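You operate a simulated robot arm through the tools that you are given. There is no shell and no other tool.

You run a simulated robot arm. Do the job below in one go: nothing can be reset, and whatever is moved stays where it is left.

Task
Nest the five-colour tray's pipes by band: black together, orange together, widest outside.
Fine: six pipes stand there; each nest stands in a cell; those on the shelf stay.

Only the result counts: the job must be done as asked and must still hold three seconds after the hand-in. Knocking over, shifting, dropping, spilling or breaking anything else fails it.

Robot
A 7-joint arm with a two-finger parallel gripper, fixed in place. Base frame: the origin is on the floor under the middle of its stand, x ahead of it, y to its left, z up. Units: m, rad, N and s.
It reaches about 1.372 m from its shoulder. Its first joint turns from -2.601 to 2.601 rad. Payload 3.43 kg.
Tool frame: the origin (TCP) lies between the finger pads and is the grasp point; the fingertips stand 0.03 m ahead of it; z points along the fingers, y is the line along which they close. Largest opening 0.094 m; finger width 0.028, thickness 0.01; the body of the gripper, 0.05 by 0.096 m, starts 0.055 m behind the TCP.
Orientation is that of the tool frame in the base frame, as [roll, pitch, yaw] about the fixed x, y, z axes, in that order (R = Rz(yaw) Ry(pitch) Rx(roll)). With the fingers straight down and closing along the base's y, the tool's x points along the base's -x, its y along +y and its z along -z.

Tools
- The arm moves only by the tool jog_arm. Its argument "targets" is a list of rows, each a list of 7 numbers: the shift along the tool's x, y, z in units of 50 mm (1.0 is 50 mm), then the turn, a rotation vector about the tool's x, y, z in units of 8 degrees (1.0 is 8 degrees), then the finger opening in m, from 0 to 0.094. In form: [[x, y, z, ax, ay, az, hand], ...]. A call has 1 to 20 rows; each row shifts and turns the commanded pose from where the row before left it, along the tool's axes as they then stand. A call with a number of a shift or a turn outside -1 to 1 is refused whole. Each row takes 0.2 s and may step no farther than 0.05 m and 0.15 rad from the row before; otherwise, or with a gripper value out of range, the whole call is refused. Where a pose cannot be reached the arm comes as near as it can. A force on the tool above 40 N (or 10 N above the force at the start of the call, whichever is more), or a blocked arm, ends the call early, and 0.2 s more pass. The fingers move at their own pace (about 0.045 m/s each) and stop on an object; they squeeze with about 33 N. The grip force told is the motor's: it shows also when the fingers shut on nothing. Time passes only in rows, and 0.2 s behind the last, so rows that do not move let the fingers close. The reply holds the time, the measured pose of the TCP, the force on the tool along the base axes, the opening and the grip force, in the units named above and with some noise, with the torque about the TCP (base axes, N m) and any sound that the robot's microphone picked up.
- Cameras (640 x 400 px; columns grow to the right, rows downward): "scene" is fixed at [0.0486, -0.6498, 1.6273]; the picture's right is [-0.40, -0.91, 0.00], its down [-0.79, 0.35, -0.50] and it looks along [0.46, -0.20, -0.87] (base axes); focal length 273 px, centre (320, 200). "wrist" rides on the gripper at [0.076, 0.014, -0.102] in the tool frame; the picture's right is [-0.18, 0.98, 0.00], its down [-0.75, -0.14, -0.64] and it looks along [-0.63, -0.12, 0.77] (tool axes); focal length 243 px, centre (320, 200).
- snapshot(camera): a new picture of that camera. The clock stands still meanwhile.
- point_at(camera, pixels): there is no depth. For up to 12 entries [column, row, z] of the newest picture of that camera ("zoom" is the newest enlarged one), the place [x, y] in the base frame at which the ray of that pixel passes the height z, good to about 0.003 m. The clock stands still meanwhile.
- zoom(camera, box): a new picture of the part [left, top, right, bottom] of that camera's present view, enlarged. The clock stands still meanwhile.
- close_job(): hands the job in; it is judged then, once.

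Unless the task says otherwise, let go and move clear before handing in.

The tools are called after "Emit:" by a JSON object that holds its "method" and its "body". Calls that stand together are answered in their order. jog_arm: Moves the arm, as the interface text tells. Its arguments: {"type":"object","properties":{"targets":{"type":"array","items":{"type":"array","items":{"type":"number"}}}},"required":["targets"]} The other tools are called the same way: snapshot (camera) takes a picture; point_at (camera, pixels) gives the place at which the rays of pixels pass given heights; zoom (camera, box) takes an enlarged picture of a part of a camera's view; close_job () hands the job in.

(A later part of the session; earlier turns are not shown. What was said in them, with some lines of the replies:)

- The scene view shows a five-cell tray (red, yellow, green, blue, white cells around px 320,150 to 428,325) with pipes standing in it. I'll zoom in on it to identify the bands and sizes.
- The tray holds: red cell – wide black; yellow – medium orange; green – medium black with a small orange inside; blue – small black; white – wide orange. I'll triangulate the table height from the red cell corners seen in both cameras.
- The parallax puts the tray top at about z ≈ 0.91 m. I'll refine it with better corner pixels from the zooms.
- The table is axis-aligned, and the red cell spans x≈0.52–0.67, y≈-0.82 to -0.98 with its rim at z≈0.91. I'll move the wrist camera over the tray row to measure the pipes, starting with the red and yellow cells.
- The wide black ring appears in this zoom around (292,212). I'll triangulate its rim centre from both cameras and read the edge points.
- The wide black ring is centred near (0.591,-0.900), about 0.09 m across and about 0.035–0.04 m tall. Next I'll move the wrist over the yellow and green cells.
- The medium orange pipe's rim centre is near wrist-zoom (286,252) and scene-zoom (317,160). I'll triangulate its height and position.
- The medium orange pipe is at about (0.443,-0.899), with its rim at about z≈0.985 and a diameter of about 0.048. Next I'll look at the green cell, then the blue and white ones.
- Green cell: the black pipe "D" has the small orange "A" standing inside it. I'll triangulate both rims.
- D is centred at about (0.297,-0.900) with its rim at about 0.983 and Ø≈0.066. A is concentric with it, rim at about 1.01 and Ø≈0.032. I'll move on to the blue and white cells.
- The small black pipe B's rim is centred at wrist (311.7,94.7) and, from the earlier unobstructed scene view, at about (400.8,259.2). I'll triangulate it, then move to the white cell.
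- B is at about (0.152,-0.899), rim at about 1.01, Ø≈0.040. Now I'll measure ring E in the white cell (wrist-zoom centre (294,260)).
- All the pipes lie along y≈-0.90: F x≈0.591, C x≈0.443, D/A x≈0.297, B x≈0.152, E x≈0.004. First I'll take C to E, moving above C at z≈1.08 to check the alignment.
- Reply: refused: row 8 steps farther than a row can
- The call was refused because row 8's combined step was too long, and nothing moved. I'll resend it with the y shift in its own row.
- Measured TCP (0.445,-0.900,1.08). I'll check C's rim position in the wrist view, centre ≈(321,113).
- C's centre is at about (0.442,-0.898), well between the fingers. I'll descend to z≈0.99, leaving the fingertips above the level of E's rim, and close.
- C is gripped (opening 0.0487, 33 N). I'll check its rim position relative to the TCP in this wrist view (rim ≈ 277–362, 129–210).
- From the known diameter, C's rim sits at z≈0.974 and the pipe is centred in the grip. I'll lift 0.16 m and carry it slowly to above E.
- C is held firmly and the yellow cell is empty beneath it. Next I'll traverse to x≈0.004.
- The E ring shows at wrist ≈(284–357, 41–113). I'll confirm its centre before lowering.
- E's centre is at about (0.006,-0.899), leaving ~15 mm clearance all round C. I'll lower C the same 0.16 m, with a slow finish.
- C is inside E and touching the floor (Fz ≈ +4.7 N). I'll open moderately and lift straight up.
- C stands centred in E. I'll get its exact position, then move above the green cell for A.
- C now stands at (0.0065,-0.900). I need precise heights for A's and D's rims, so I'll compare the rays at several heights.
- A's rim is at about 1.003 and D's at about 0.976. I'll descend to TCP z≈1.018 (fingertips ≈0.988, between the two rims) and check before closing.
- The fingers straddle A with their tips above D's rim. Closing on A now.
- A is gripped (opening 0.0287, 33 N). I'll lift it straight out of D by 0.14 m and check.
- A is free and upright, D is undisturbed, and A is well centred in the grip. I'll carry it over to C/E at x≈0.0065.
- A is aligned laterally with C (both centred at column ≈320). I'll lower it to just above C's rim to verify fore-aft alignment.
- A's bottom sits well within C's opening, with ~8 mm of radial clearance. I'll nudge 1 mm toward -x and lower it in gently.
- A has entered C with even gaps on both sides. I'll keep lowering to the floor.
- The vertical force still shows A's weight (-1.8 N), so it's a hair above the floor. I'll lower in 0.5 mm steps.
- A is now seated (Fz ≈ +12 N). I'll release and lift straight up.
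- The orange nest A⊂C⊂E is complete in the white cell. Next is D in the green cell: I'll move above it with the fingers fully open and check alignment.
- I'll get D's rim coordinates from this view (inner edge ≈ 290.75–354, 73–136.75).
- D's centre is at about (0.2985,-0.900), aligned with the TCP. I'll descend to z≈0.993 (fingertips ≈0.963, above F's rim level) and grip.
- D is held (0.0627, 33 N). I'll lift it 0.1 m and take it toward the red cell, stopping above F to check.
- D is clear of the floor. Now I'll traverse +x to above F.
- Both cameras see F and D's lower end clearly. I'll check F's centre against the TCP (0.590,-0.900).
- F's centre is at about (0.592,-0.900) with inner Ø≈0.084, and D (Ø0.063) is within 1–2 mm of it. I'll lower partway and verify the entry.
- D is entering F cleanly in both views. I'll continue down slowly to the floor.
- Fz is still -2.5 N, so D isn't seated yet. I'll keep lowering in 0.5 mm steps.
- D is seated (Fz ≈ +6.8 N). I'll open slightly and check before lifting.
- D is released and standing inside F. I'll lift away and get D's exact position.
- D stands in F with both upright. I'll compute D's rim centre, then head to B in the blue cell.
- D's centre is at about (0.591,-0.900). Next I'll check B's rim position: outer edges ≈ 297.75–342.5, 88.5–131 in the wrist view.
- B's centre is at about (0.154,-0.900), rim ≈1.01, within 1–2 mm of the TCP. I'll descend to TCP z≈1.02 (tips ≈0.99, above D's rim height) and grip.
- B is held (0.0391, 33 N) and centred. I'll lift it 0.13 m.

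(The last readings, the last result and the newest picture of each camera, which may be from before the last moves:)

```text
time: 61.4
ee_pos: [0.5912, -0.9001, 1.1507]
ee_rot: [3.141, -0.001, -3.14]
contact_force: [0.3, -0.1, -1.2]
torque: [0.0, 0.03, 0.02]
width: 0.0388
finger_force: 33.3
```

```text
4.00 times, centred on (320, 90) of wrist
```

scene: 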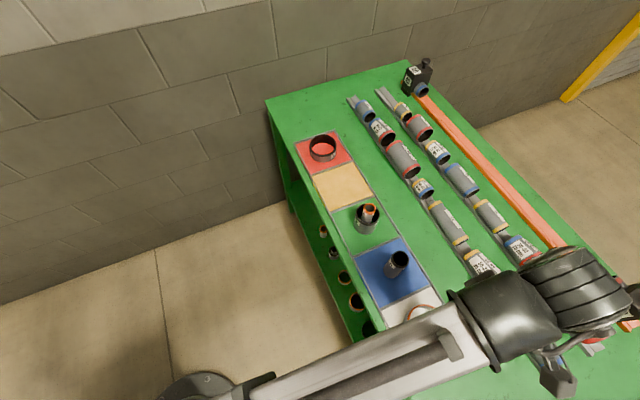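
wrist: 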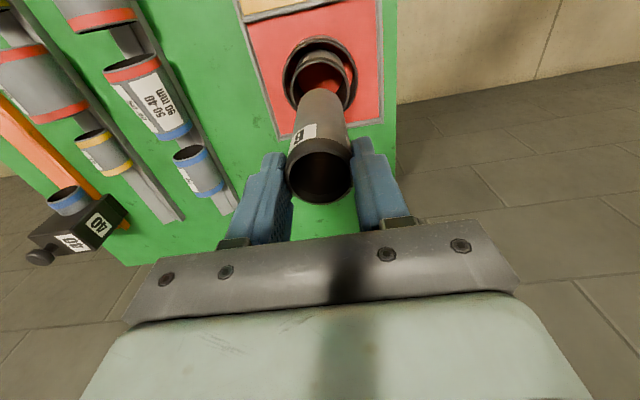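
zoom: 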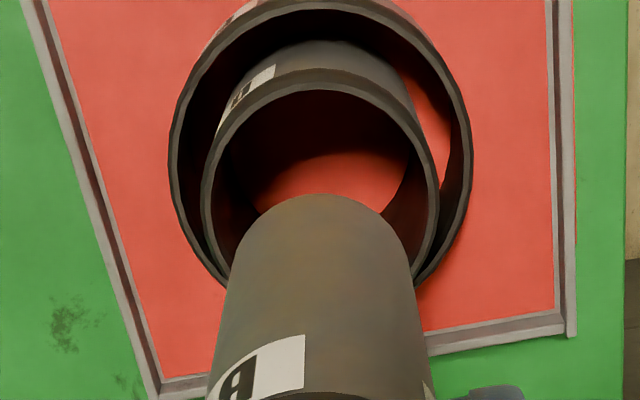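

B is above D and laterally aligned. I'll lower to just above D's rim and check.

Emit:
{"method": "jog_arm", "body": {"targets": [[0, 0, 0.3, 0, 0, 0, 0.025], [0, 0, 0.4, 0, 0, 0, 0.025], [0, 0, 0.2, 0, 0, 0, 0.025], [0, 0, 0, 0, 0, 0, 0.025]]}}

Emit:
{"method": "zoom", "body": {"camera": "scene", "box": [280, 110, 376, 170]}}

Emit:
{"method": "zoom", "body": {"camera": "wrist", "box": [256, 60, 384, 140]}}

```text
time: 62.4
ee_pos: [0.5905, -0.9001, 1.1057]
ee_rot: [-3.141, 0.0, 3.141]
contact_force: [0.8, -0.2, -2.4]
torque: [-0.02, 0.03, -0.01]
width: 0.0393
finger_force: 32.7
```

```text
6.67 times, centred on (328, 140) of scene
```

zoom: 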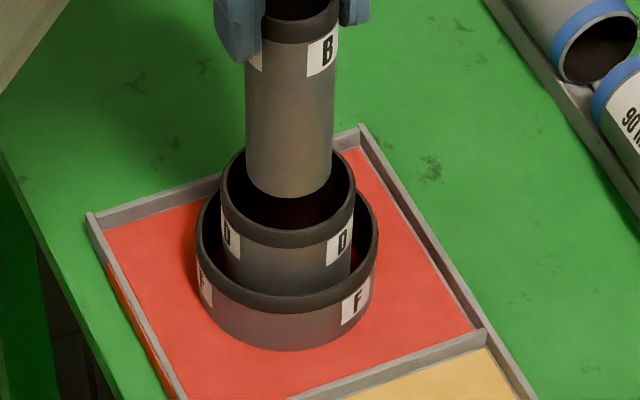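

```text
5.00 times, centred on (320, 100) of wrist
```

zoom: 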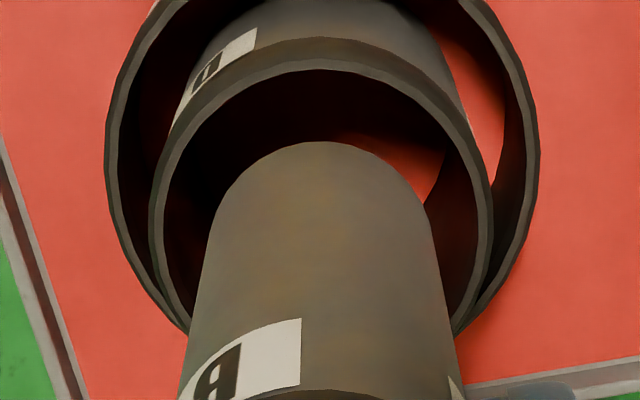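

B is well centred over D in both views. I'll lower it into D.

Emit:
{"method": "jog_arm", "body": {"targets": [[0, 0, 0.2, 0, 0, 0, 0.025], [0, 0, 0.3, 0, 0, 0, 0.025], [0, 0, 0.3, 0, 0, 0, 0.025], [0, 0, 0.3, 0, 0, 0, 0.025], [0, 0, 0.25, 0, 0, 0, 0.025], [0, 0, 0.15, 0, 0, 0, 0.025], [0, 0, 0.1, 0, 0, 0, 0.025], [0, 0, 0.06, 0, 0, 0, 0.025], [0, 0, 0.03, 0, 0, 0, 0.025], [0, 0, 0.01, 0, 0, 0, 0.025], [0, 0, 0, 0, 0, 0, 0.025]]}}

Emit:
{"method": "zoom", "body": {"camera": "scene", "box": [280, 110, 376, 170]}}

Emit:
{"method": "zoom", "body": {"camera": "wrist", "box": [240, 60, 400, 220]}}

```text
time: 64.8
ee_pos: [0.5909, -0.8995, 1.022]
ee_rot: [-3.14, 0.002, -3.141]
contact_force: [2.1, -1.5, 15.3]
torque: [-0.26, 0.05, 0.1]
width: 0.0387
finger_force: 33.0
```

```text
6.67 times, centred on (328, 140) of scene
```

zoom: 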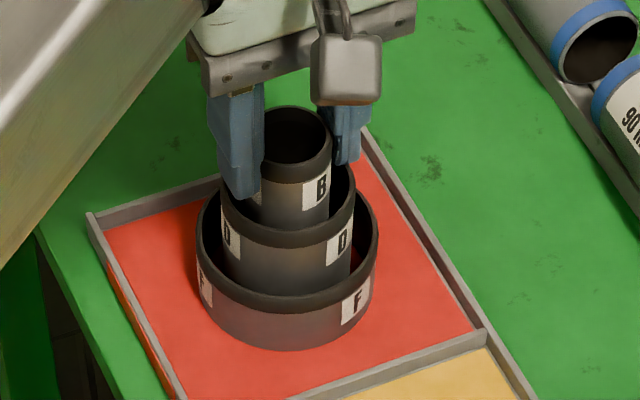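

```text
2.50 times, centred on (320, 140) of wrist
```

zoom: 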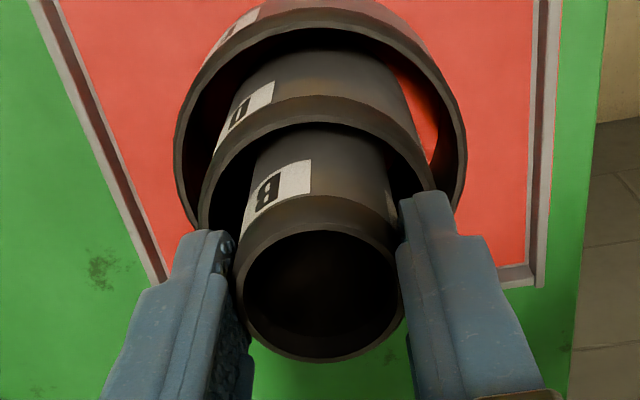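

B is seated in D (Fz ≈ +15 N). I'll ease off 0.5 mm, release, and lift away.

Emit:
{"method": "jog_arm", "body": {"targets": [[0, 0, -0.008, 0, 0, 0, 0.025], [0, 0, 0, 0, 0, 0, 0.044], [0, 0, 0, 0, 0, 0, 0.054], [0, 0, 0, 0, 0, 0, 0.054], [0, 0, -0.2, 0, 0, 0, 0.054], [0, 0, -0.5, 0, 0, 0, 0.054], [0, 0, -0.8, 0, 0, 0, 0.054], [0, 0, -0.9, 0, 0, 0, 0.054], [0, 0, -0.9, 0, 0, 0, 0.054], [0, 0, 0, 0, 0, 0, 0.054]]}}

Emit:
{"method": "snapshot", "body": {"camera": "wrist"}}

Emit:
{"method": "zoom", "body": {"camera": "scene", "box": [280, 110, 376, 170]}}

Emit:
{"method": "zoom", "body": {"camera": "scene", "box": [260, 50, 640, 390]}}

Emit:
{"method": "zoom", "body": {"camera": "scene", "box": [380, 290, 476, 350]}}

```text
time: 67.0
ee_pos: [0.5888, -0.9001, 1.1849]
ee_rot: [-3.141, -0.001, -3.14]
contact_force: [0.5, -0.8, -0.4]
torque: [0.01, -0.04, 0.02]
width: 0.0542
finger_force: 0.0
```

```text
taken
```

wrist: 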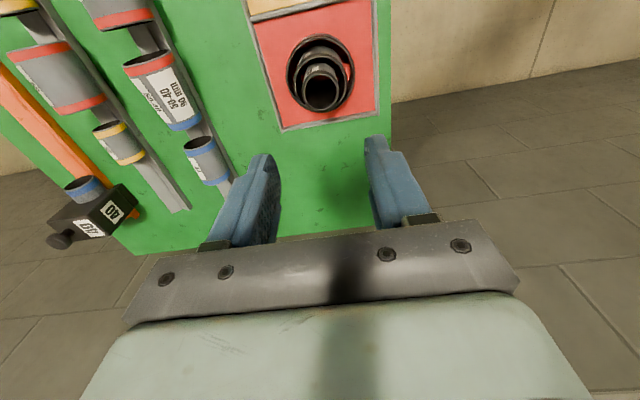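

```text
6.67 times, centred on (328, 140) of scene
```

zoom: 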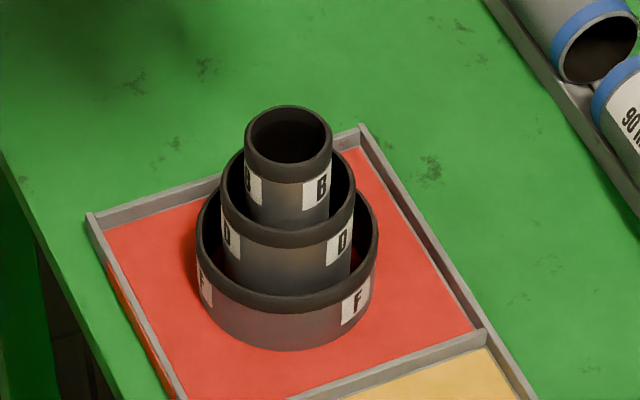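

```text
1.18 times, centred on (450, 220) of scene
```

zoom: 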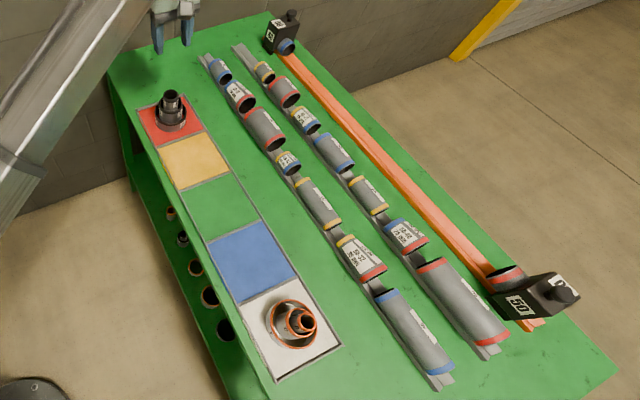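

```text
6.67 times, centred on (428, 320) of scene
```

zoom: 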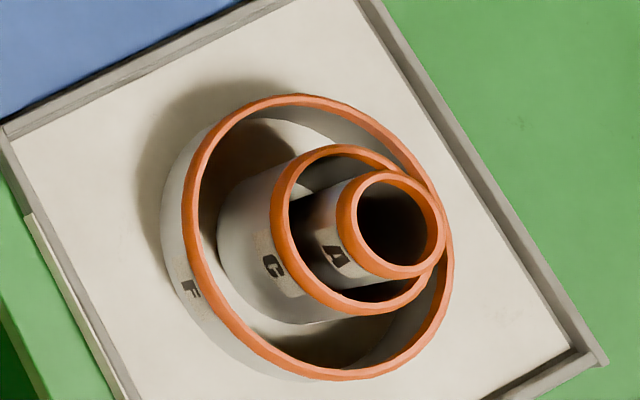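

Both nests stand upright: black B⊂D⊂F in the red cell and orange A⊂C⊂E in the white cell, and the shelf and rack pipes look unmoved. The gripper is open and clear at z≈1.18, so I'll back it off a bit more and check one last time before handing in.

Emit:
{"method": "jog_arm", "body": {"targets": [[0, 0, -0.6, 0, 0, 0, 0.054], [0, 0, 0, 0, 0, 0, 0.054], [0, 0, 0, 0, 0, 0, 0.054], [0, 0, 0, 0, 0, 0, 0.054], [0, 0, 0, 0, 0, 0, 0.054]]}}

Emit:
{"method": "snapshot", "body": {"camera": "scene"}}

```text
time: 68.2
ee_pos: [0.5889, -0.899, 1.214]
ee_rot: [-3.142, 0.0, 3.141]
contact_force: [-1.2, 0.4, -0.5]
torque: [0.04, 0.01, 0.02]
width: 0.054
finger_force: 0.1
```

```text
taken
```

scene: 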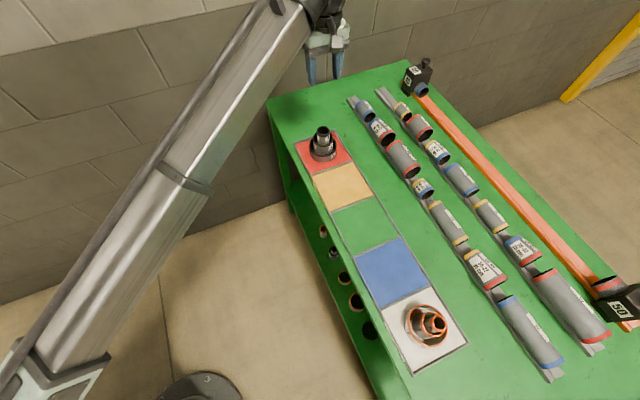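

The final scene view shows the black nest in the red cell (323,145) and the orange nest in the white cell (428,325). Both are stable, the rest looks untouched and the arm is clear, so I'm handing in.

Emit:
{"method": "close_job", "body": {}}

```text
The job is handed in.
```

All six tray pipes are now in two nests, sorted by band with the widest outside, and I've handed the job in.

| Nest | Cell | Order, inside to outside |
|---|---|---|
| Black | Red | B, D, F |
| Orange | White | A, C, widest orange ring (already there; its label wasn't clear) |

The two outer rings, F and the widest orange, stayed in their own cells. The yellow, green and blue cells are empty.

In the last scene picture, taken just before hand-in, both nests stood upright. The pipes on the shelf and racks looked unmoved. The gripper was open and clear at about 1.21 m. The hand-in reply only confirmed receipt, so I don't have the judged result.
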